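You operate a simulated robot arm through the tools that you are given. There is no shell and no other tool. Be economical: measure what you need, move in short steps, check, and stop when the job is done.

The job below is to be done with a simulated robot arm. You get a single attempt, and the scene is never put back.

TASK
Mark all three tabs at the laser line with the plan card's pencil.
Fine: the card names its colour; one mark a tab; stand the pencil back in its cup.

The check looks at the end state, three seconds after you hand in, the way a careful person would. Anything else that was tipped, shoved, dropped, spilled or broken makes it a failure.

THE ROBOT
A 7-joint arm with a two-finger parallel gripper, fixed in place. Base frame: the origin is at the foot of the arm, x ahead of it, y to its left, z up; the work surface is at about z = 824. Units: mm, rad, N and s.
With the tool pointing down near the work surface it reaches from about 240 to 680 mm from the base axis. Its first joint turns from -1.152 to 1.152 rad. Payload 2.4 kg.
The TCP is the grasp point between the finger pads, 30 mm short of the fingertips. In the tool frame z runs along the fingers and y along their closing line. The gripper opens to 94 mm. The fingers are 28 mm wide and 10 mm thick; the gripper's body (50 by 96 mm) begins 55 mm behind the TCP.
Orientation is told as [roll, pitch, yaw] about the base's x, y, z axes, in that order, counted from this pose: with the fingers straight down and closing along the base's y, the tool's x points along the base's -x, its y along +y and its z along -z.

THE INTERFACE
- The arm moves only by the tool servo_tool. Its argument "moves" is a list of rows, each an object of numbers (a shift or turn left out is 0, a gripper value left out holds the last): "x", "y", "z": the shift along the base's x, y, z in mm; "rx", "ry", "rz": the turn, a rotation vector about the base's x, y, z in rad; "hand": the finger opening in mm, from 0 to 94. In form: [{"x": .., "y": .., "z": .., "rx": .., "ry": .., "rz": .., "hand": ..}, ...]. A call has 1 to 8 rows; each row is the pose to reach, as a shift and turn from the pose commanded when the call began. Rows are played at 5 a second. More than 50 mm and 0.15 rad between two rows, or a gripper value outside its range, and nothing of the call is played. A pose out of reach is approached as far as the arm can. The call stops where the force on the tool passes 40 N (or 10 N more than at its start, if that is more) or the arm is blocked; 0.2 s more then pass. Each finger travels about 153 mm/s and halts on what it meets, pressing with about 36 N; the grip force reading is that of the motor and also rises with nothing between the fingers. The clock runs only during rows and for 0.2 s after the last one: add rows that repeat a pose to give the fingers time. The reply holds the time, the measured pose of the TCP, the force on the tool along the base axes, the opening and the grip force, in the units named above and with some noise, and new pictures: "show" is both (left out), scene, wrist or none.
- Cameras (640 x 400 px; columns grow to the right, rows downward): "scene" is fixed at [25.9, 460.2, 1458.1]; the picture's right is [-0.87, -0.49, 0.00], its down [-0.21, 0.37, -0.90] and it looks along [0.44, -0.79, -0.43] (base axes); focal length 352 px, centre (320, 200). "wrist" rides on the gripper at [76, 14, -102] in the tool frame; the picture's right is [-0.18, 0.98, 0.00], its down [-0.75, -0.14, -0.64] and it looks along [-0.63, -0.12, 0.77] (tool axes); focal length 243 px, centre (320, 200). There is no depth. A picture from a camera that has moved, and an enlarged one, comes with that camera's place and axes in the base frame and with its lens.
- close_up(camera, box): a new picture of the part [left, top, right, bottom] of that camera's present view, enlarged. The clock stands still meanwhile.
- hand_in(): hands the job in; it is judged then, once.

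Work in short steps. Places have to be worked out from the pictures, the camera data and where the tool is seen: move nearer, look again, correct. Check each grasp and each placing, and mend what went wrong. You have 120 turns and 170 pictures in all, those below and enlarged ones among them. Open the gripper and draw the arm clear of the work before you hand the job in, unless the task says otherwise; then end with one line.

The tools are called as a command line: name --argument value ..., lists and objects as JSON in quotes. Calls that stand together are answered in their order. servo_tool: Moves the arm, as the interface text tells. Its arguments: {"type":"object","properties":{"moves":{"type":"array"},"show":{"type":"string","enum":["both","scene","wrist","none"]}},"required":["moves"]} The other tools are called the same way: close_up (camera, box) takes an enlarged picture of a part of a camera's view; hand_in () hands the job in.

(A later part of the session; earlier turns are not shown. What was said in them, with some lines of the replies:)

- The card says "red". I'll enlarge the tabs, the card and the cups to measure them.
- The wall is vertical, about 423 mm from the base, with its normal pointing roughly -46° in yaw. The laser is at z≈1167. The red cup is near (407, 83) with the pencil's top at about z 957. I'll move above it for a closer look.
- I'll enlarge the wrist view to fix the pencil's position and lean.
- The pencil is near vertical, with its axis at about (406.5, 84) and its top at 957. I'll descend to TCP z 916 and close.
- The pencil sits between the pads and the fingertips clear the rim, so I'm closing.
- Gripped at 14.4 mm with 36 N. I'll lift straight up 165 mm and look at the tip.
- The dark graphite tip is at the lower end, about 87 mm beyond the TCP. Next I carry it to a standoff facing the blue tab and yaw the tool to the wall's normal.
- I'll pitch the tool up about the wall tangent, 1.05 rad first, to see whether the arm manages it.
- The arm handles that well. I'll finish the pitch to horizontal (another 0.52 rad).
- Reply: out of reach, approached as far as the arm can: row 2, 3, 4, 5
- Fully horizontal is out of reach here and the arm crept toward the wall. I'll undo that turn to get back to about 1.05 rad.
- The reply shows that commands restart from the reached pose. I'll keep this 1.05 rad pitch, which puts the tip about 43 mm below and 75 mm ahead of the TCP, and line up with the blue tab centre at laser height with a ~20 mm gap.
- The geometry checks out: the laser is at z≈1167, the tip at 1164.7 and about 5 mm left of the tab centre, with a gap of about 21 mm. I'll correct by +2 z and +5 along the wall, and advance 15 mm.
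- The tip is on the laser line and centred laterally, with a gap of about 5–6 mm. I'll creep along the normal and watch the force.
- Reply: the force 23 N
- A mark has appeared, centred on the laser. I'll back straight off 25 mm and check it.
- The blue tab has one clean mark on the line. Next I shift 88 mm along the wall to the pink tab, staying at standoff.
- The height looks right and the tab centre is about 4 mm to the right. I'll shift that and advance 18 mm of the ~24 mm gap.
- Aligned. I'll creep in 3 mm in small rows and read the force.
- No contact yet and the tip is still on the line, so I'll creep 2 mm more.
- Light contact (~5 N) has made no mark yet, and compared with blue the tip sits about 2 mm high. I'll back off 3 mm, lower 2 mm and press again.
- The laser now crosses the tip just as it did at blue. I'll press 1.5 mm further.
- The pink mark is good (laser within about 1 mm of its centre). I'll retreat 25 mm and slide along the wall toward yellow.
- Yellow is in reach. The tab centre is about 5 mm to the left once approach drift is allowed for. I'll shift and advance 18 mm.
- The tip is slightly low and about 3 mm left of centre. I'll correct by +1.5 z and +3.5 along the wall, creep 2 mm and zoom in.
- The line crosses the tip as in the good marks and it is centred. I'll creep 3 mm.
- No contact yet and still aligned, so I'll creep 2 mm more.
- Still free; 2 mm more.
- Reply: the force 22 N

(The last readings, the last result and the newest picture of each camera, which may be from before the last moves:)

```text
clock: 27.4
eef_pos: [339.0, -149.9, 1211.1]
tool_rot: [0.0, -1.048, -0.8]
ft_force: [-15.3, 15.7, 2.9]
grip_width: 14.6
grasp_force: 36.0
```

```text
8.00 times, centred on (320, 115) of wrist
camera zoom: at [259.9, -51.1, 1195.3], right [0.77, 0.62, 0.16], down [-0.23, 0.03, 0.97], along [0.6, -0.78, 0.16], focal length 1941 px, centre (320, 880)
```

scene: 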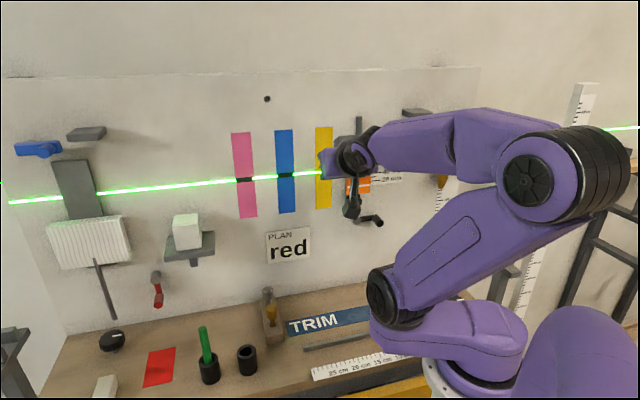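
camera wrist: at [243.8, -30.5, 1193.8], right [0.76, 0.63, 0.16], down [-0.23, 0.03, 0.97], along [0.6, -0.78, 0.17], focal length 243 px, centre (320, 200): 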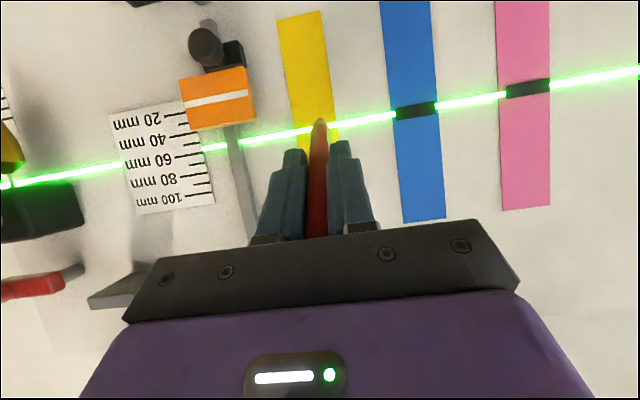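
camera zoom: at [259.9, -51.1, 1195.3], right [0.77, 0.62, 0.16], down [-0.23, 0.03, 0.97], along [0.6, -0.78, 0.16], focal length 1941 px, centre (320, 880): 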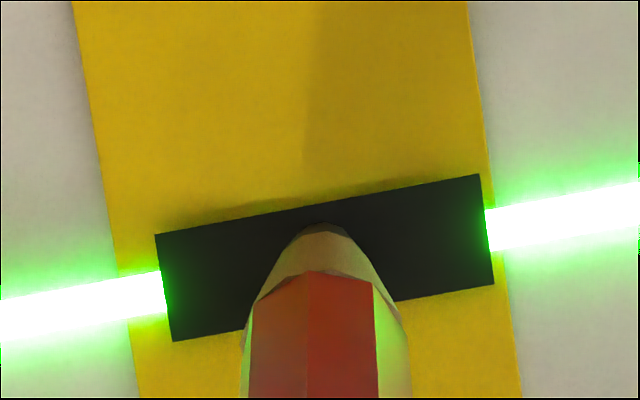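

All three marks are on. I'll retreat from the wall and move back to a roomy spot before turning the tool down.

servo_tool --moves '[{"x": -3.5, "y": 3.6}, {"x": -10.5, "y": 10.8}, {"x": -17.5, "y": 18}, {"x": 0, "y": 38}, {"x": 18, "y": 60}, {"x": 36, "y": 82}, {"x": 36, "y": 100}, {"x": 36, "y": 100}]' --show "scene"

close_up --camera "scene" --box '[220, 120, 380, 220]'

```text
clock: 29.2
eef_pos: [376.0, -52.8, 1210.0]
tool_rot: [0.003, -1.05, -0.802]
ft_force: [0.6, -0.5, -0.7]
grip_width: 14.6
grasp_force: 36.0
```

scene: 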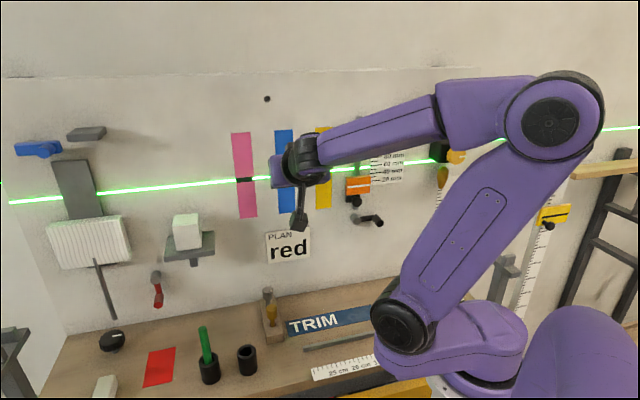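

```text
4.00 times, centred on (300, 170) of scene
camera zoom: at [25.9, 460.3, 1458.1], right [-0.87, -0.49, 0.0], down [-0.21, 0.37, -0.9], along [0.44, -0.79, -0.43], focal length 1409 px, centre (400, 320)
```

zoom: 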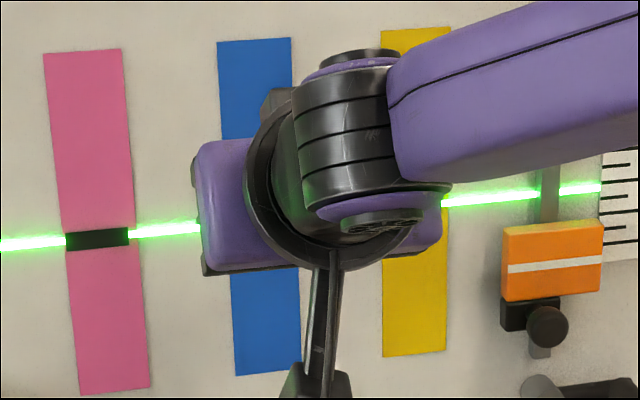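

Next I reverse the pitch in place.

servo_tool --moves '[{"rx": 0.1, "ry": 0.097}, {"rx": 0.2, "ry": 0.194}, {"rx": 0.3, "ry": 0.291}, {"rx": 0.4, "ry": 0.388}, {"rx": 0.5, "ry": 0.485}, {"rx": 0.6, "ry": 0.582}, {"rx": 0.7, "ry": 0.68}, {"rx": 0.753, "ry": 0.732}]' --show "none"

```text
clock: 31.0
eef_pos: [375.5, -52.8, 1212.3]
tool_rot: [0.0, 0.003, -0.799]
ft_force: [0.5, -0.6, -0.3]
grip_width: 14.5
grasp_force: 36.0
```

The tool is down. Now I undo the yaw and return above the cup at (406.5, 84).

servo_tool --moves '[{"x": 5, "y": 23, "z": -15, "rz": 0.133}, {"x": 10, "y": 46, "z": -35, "rz": 0.266}, {"x": 15, "y": 69, "z": -60, "rz": 0.4}, {"x": 20, "y": 92, "z": -85, "rz": 0.533}, {"x": 26, "y": 115, "z": -108, "rz": 0.666}, {"x": 31, "y": 137, "z": -127, "rz": 0.8}, {"x": 31, "y": 137, "z": -127, "rz": 0.8}]'

close_up --camera "scene" --box '[180, 250, 308, 380]'

close_up --camera "wrist" --box '[240, 50, 400, 150]'

close_up --camera "scene" --box '[220, 120, 380, 220]'

```text
clock: 32.6
eef_pos: [406.5, 84.4, 1083.1]
tool_rot: [-0.001, 0.001, 0.0]
ft_force: [-0.2, 0.7, 0.5]
grip_width: 14.7
grasp_force: 35.9
camera wrist: at [329.2, 98.1, 1185.4], right [0.18, 0.98, 0.0], down [0.75, -0.14, 0.64], along [0.63, -0.12, -0.77], focal length 243 px, centre (320, 200)
```

scene: 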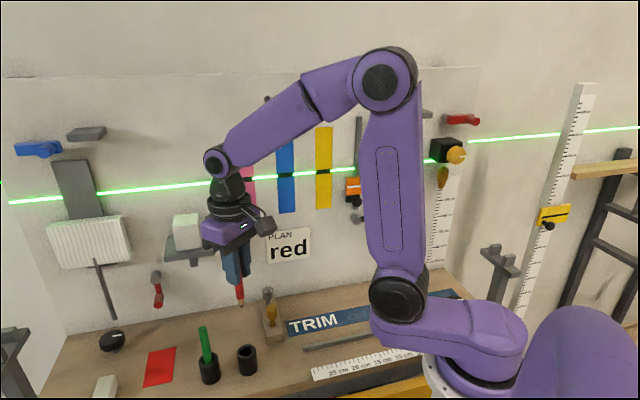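
wrist: 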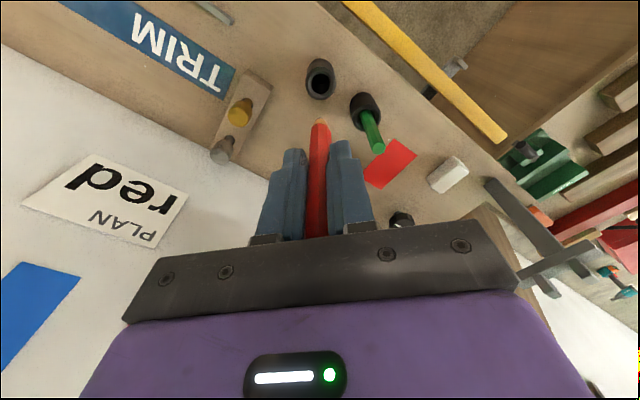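

```text
3.08 times, centred on (244, 315) of scene
camera zoom: at [25.9, 460.3, 1458.1], right [-0.87, -0.49, 0.0], down [-0.21, 0.37, -0.9], along [0.44, -0.79, -0.43], focal length 1084 px, centre (554, -154)
```

zoom: 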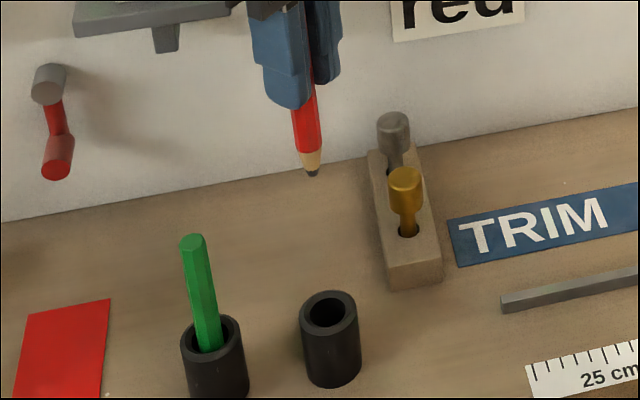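

```text
4.00 times, centred on (320, 100) of wrist
camera zoom: at [329.2, 98.1, 1185.4], right [0.18, 0.98, 0.0], down [0.75, -0.14, 0.64], along [0.63, -0.12, -0.77], focal length 970 px, centre (320, 600)
```

zoom: 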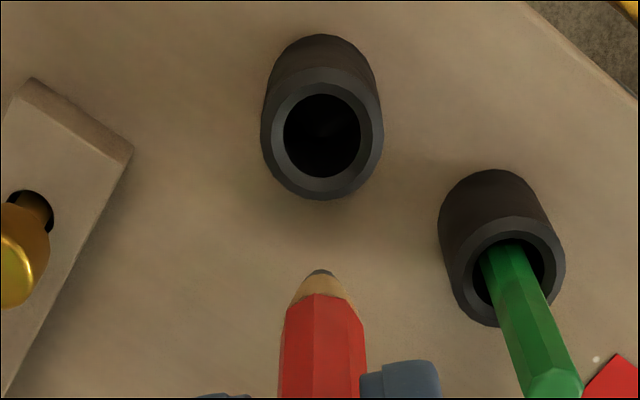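

```text
4.00 times, centred on (300, 170) of scene
camera zoom: at [25.9, 460.3, 1458.1], right [-0.87, -0.49, 0.0], down [-0.21, 0.37, -0.9], along [0.44, -0.79, -0.43], focal length 1409 px, centre (400, 320)
```

zoom: 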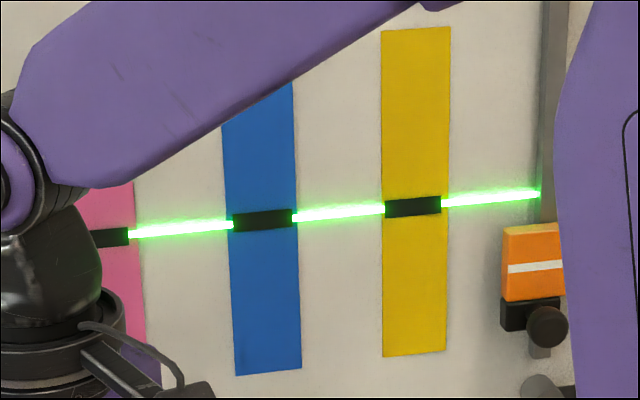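

All marks are on the line. The tip now leans about 4 mm toward -x in the grip, so I'll offset the TCP by +3.5 x and descend partway, to just above the rim.

servo_tool --moves '[{"x": 3.5, "y": -0.5, "z": -30}, {"x": 3.5, "y": -0.5, "z": -60}, {"x": 3.5, "y": -0.5, "z": -90}, {"x": 3.5, "y": -0.5, "z": -110}, {"x": 3.5, "y": -0.5, "z": -110}]' --show "none"

close_up --camera "scene" --box '[180, 290, 308, 390]'

close_up --camera "wrist" --box '[240, 50, 400, 150]'

```text
clock: 33.8
eef_pos: [410.7, 83.7, 974.1]
tool_rot: [0.0, 0.0, 0.0]
ft_force: [-0.2, -0.2, -0.2]
grip_width: 14.4
grasp_force: 35.9
```

```text
4.00 times, centred on (244, 340) of scene
camera zoom: at [25.9, 460.2, 1458.1], right [-0.87, -0.49, 0.0], down [-0.21, 0.37, -0.9], along [0.44, -0.79, -0.43], focal length 1409 px, centre (624, -360)
```

zoom: 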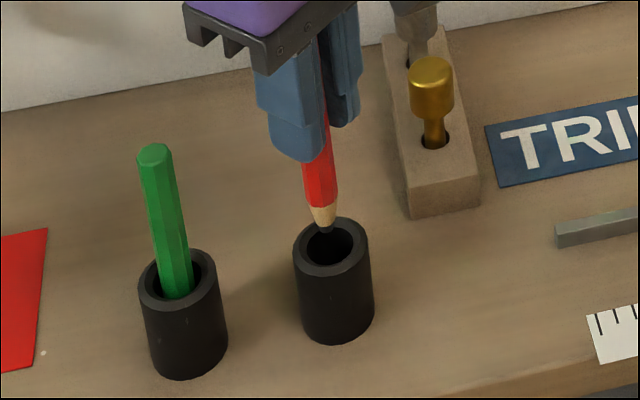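

```text
4.00 times, centred on (320, 100) of wrist
camera zoom: at [332.9, 97.5, 1076.1], right [0.18, 0.98, 0.0], down [0.75, -0.14, 0.64], along [0.63, -0.12, -0.77], focal length 970 px, centre (320, 600)
```

zoom: 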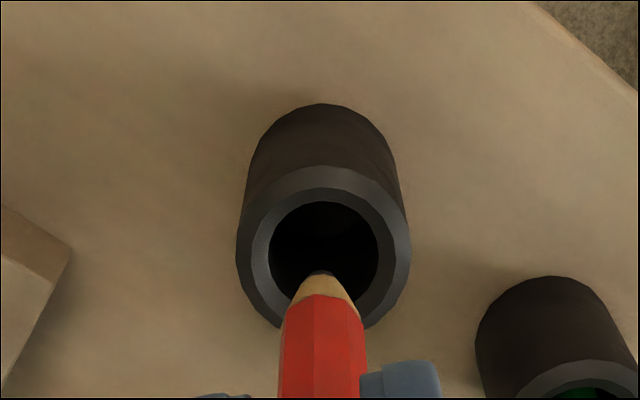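

The tip is over the hole. I'll descend slowly to TCP z≈919 and watch the force.

servo_tool --moves '[{"x": -1, "z": -10}, {"x": -1, "z": -22}, {"x": -1, "z": -34}, {"x": -1, "z": -46}, {"x": -1, "z": -54}, {"x": -1, "z": -54}]' --show "none"

close_up --camera "scene" --box '[180, 290, 308, 390]'

close_up --camera "wrist" --box '[240, 80, 400, 180]'

```text
clock: 35.2
eef_pos: [407.7, 84.1, 920.6]
tool_rot: [0.0, 0.001, 0.0]
ft_force: [0.0, 0.5, -0.3]
grip_width: 14.9
grasp_force: 36.1
```

```text
4.00 times, centred on (244, 340) of scene
camera zoom: at [25.9, 460.2, 1458.1], right [-0.87, -0.49, 0.0], down [-0.21, 0.37, -0.9], along [0.44, -0.79, -0.43], focal length 1409 px, centre (624, -360)
```

zoom: 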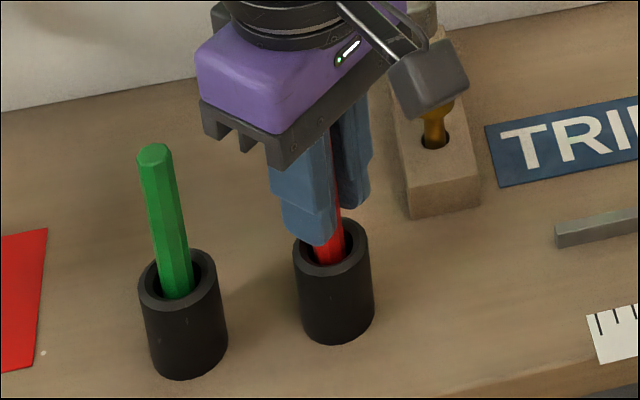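

```text
4.00 times, centred on (320, 130) of wrist
camera zoom: at [331.7, 98.1, 1022.1], right [0.18, 0.98, 0.0], down [0.75, -0.14, 0.64], along [0.63, -0.12, -0.77], focal length 970 px, centre (320, 480)
```

zoom: 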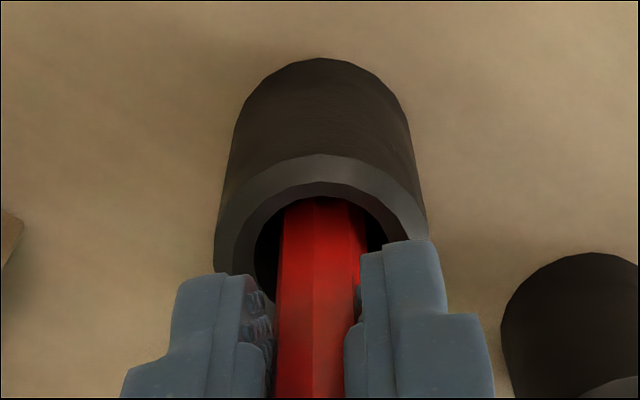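

It's inside the hole. I'll lower 5 mm more to set it on the cup floor.

servo_tool --moves '[{"z": -1}, {"z": -2}, {"z": -3}, {"z": -4}, {"z": -4}]' --show "none"

```text
clock: 36.4
eef_pos: [409.3, 85.7, 915.5]
tool_rot: [-0.002, -0.002, 0.001]
ft_force: [-1.4, -0.3, 18.5]
grip_width: 14.7
grasp_force: 35.9
```

It touches the floor (18 N). I'll ease up 1 mm, then open gradually.

servo_tool --moves '[{"z": 1}, {"z": 1, "hand": 18}, {"z": 1, "hand": 24}, {"z": 1, "hand": 34}, {"z": 1, "hand": 46}, {"z": 1, "hand": 60}, {"z": 1, "hand": 60}]' --show "scene"

close_up --camera "wrist" --box '[200, 80, 440, 250]'

```text
clock: 38.0
eef_pos: [408.8, 83.4, 917.3]
tool_rot: [-0.001, -0.002, 0.0]
ft_force: [0.7, 0.1, -0.1]
grip_width: 59.9
grasp_force: 0.2
```

scene: 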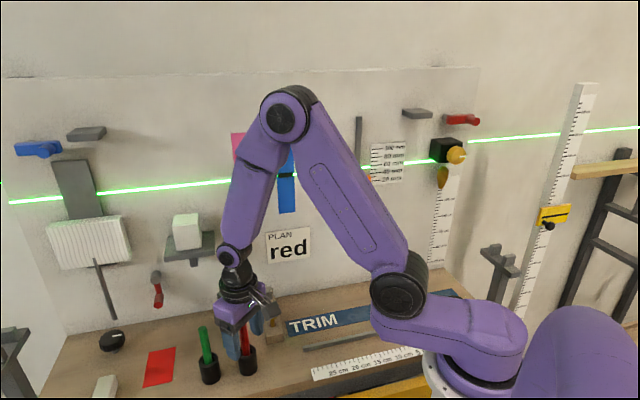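

```text
2.35 times, centred on (320, 165) of wrist
camera zoom: at [331.9, 97.9, 1019.1], right [0.18, 0.98, 0.0], down [0.75, -0.14, 0.64], along [0.63, -0.12, -0.77], focal length 571 px, centre (320, 282)
```

zoom: 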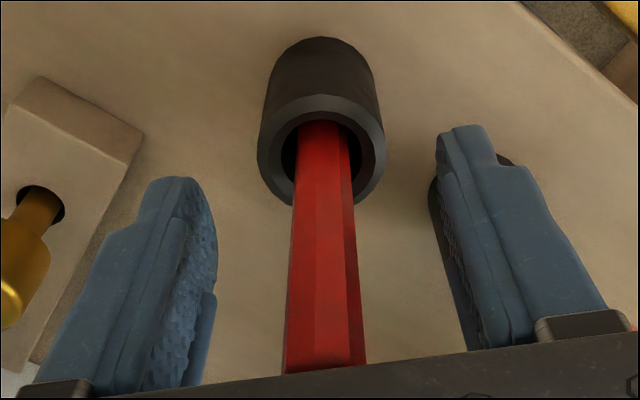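

The pencil stands free in the cup between the open fingers. I'll rise straight up and clear.

servo_tool --moves '[{"z": 25}, {"z": 60}, {"z": 105}, {"z": 150}, {"z": 195}, {"z": 240}, {"x": -20, "y": 15, "z": 270}, {"x": -20, "y": 15, "z": 270}]'

close_up --camera "scene" --box '[180, 290, 308, 390]'

close_up --camera "scene" --box '[220, 120, 380, 220]'

```text
clock: 39.8
eef_pos: [388.5, 99.6, 1187.7]
tool_rot: [0.0, 0.0, 0.001]
ft_force: [0.0, -0.7, 0.5]
grip_width: 59.8
grasp_force: 0.0
camera wrist: at [311.3, 112.3, 1289.9], right [0.18, 0.98, 0.0], down [0.75, -0.14, 0.64], along [0.63, -0.12, -0.77], focal length 243 px, centre (320, 200)
```

scene: 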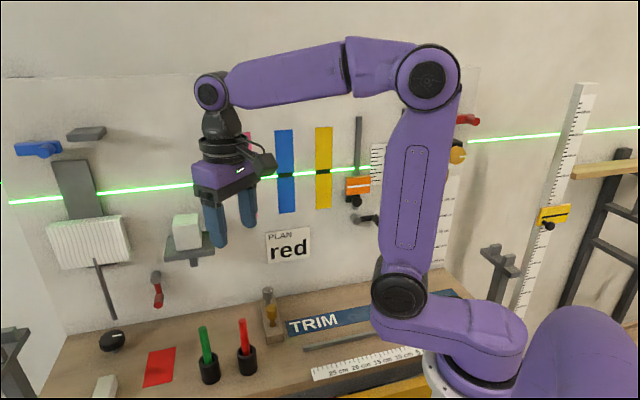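
wrist: 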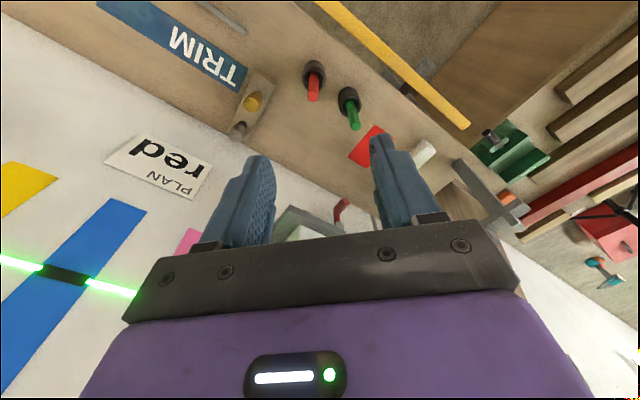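

```text
4.00 times, centred on (244, 340) of scene
camera zoom: at [25.9, 460.3, 1458.1], right [-0.87, -0.49, 0.0], down [-0.21, 0.37, -0.9], along [0.44, -0.79, -0.43], focal length 1409 px, centre (624, -360)
```

zoom: 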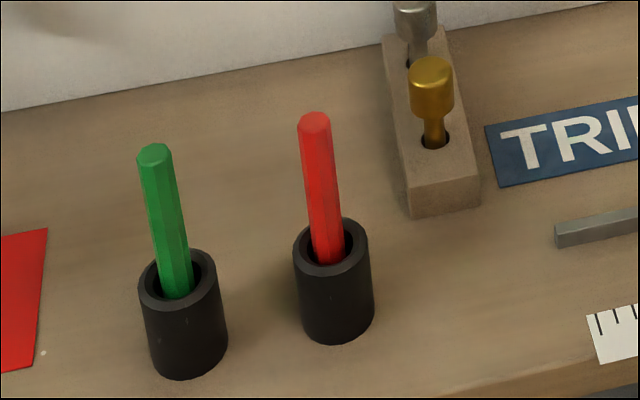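

```text
4.00 times, centred on (300, 170) of scene
camera zoom: at [25.9, 460.3, 1458.1], right [-0.87, -0.49, 0.0], down [-0.21, 0.37, -0.9], along [0.44, -0.79, -0.43], focal length 1409 px, centre (400, 320)
```

zoom: 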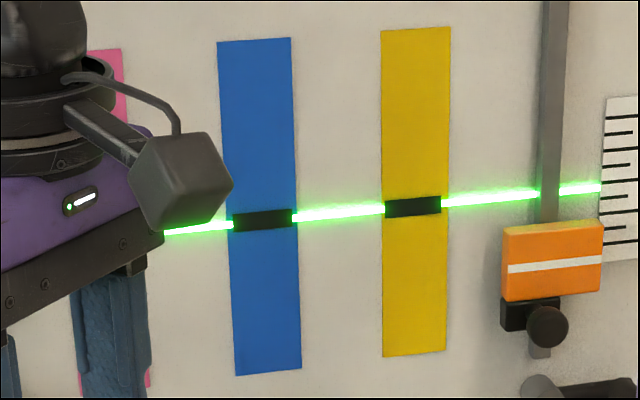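

Each tab has one mark on the laser line, the red pencil stands in its cup, nothing else has moved, and the arm is clear with the gripper open. I'm handing in.

hand_in

```text
The job is handed in.
```

I marked the pink, blue and yellow tabs once each at the laser line with the red pencil, stood it back in its cup, and handed the job in.
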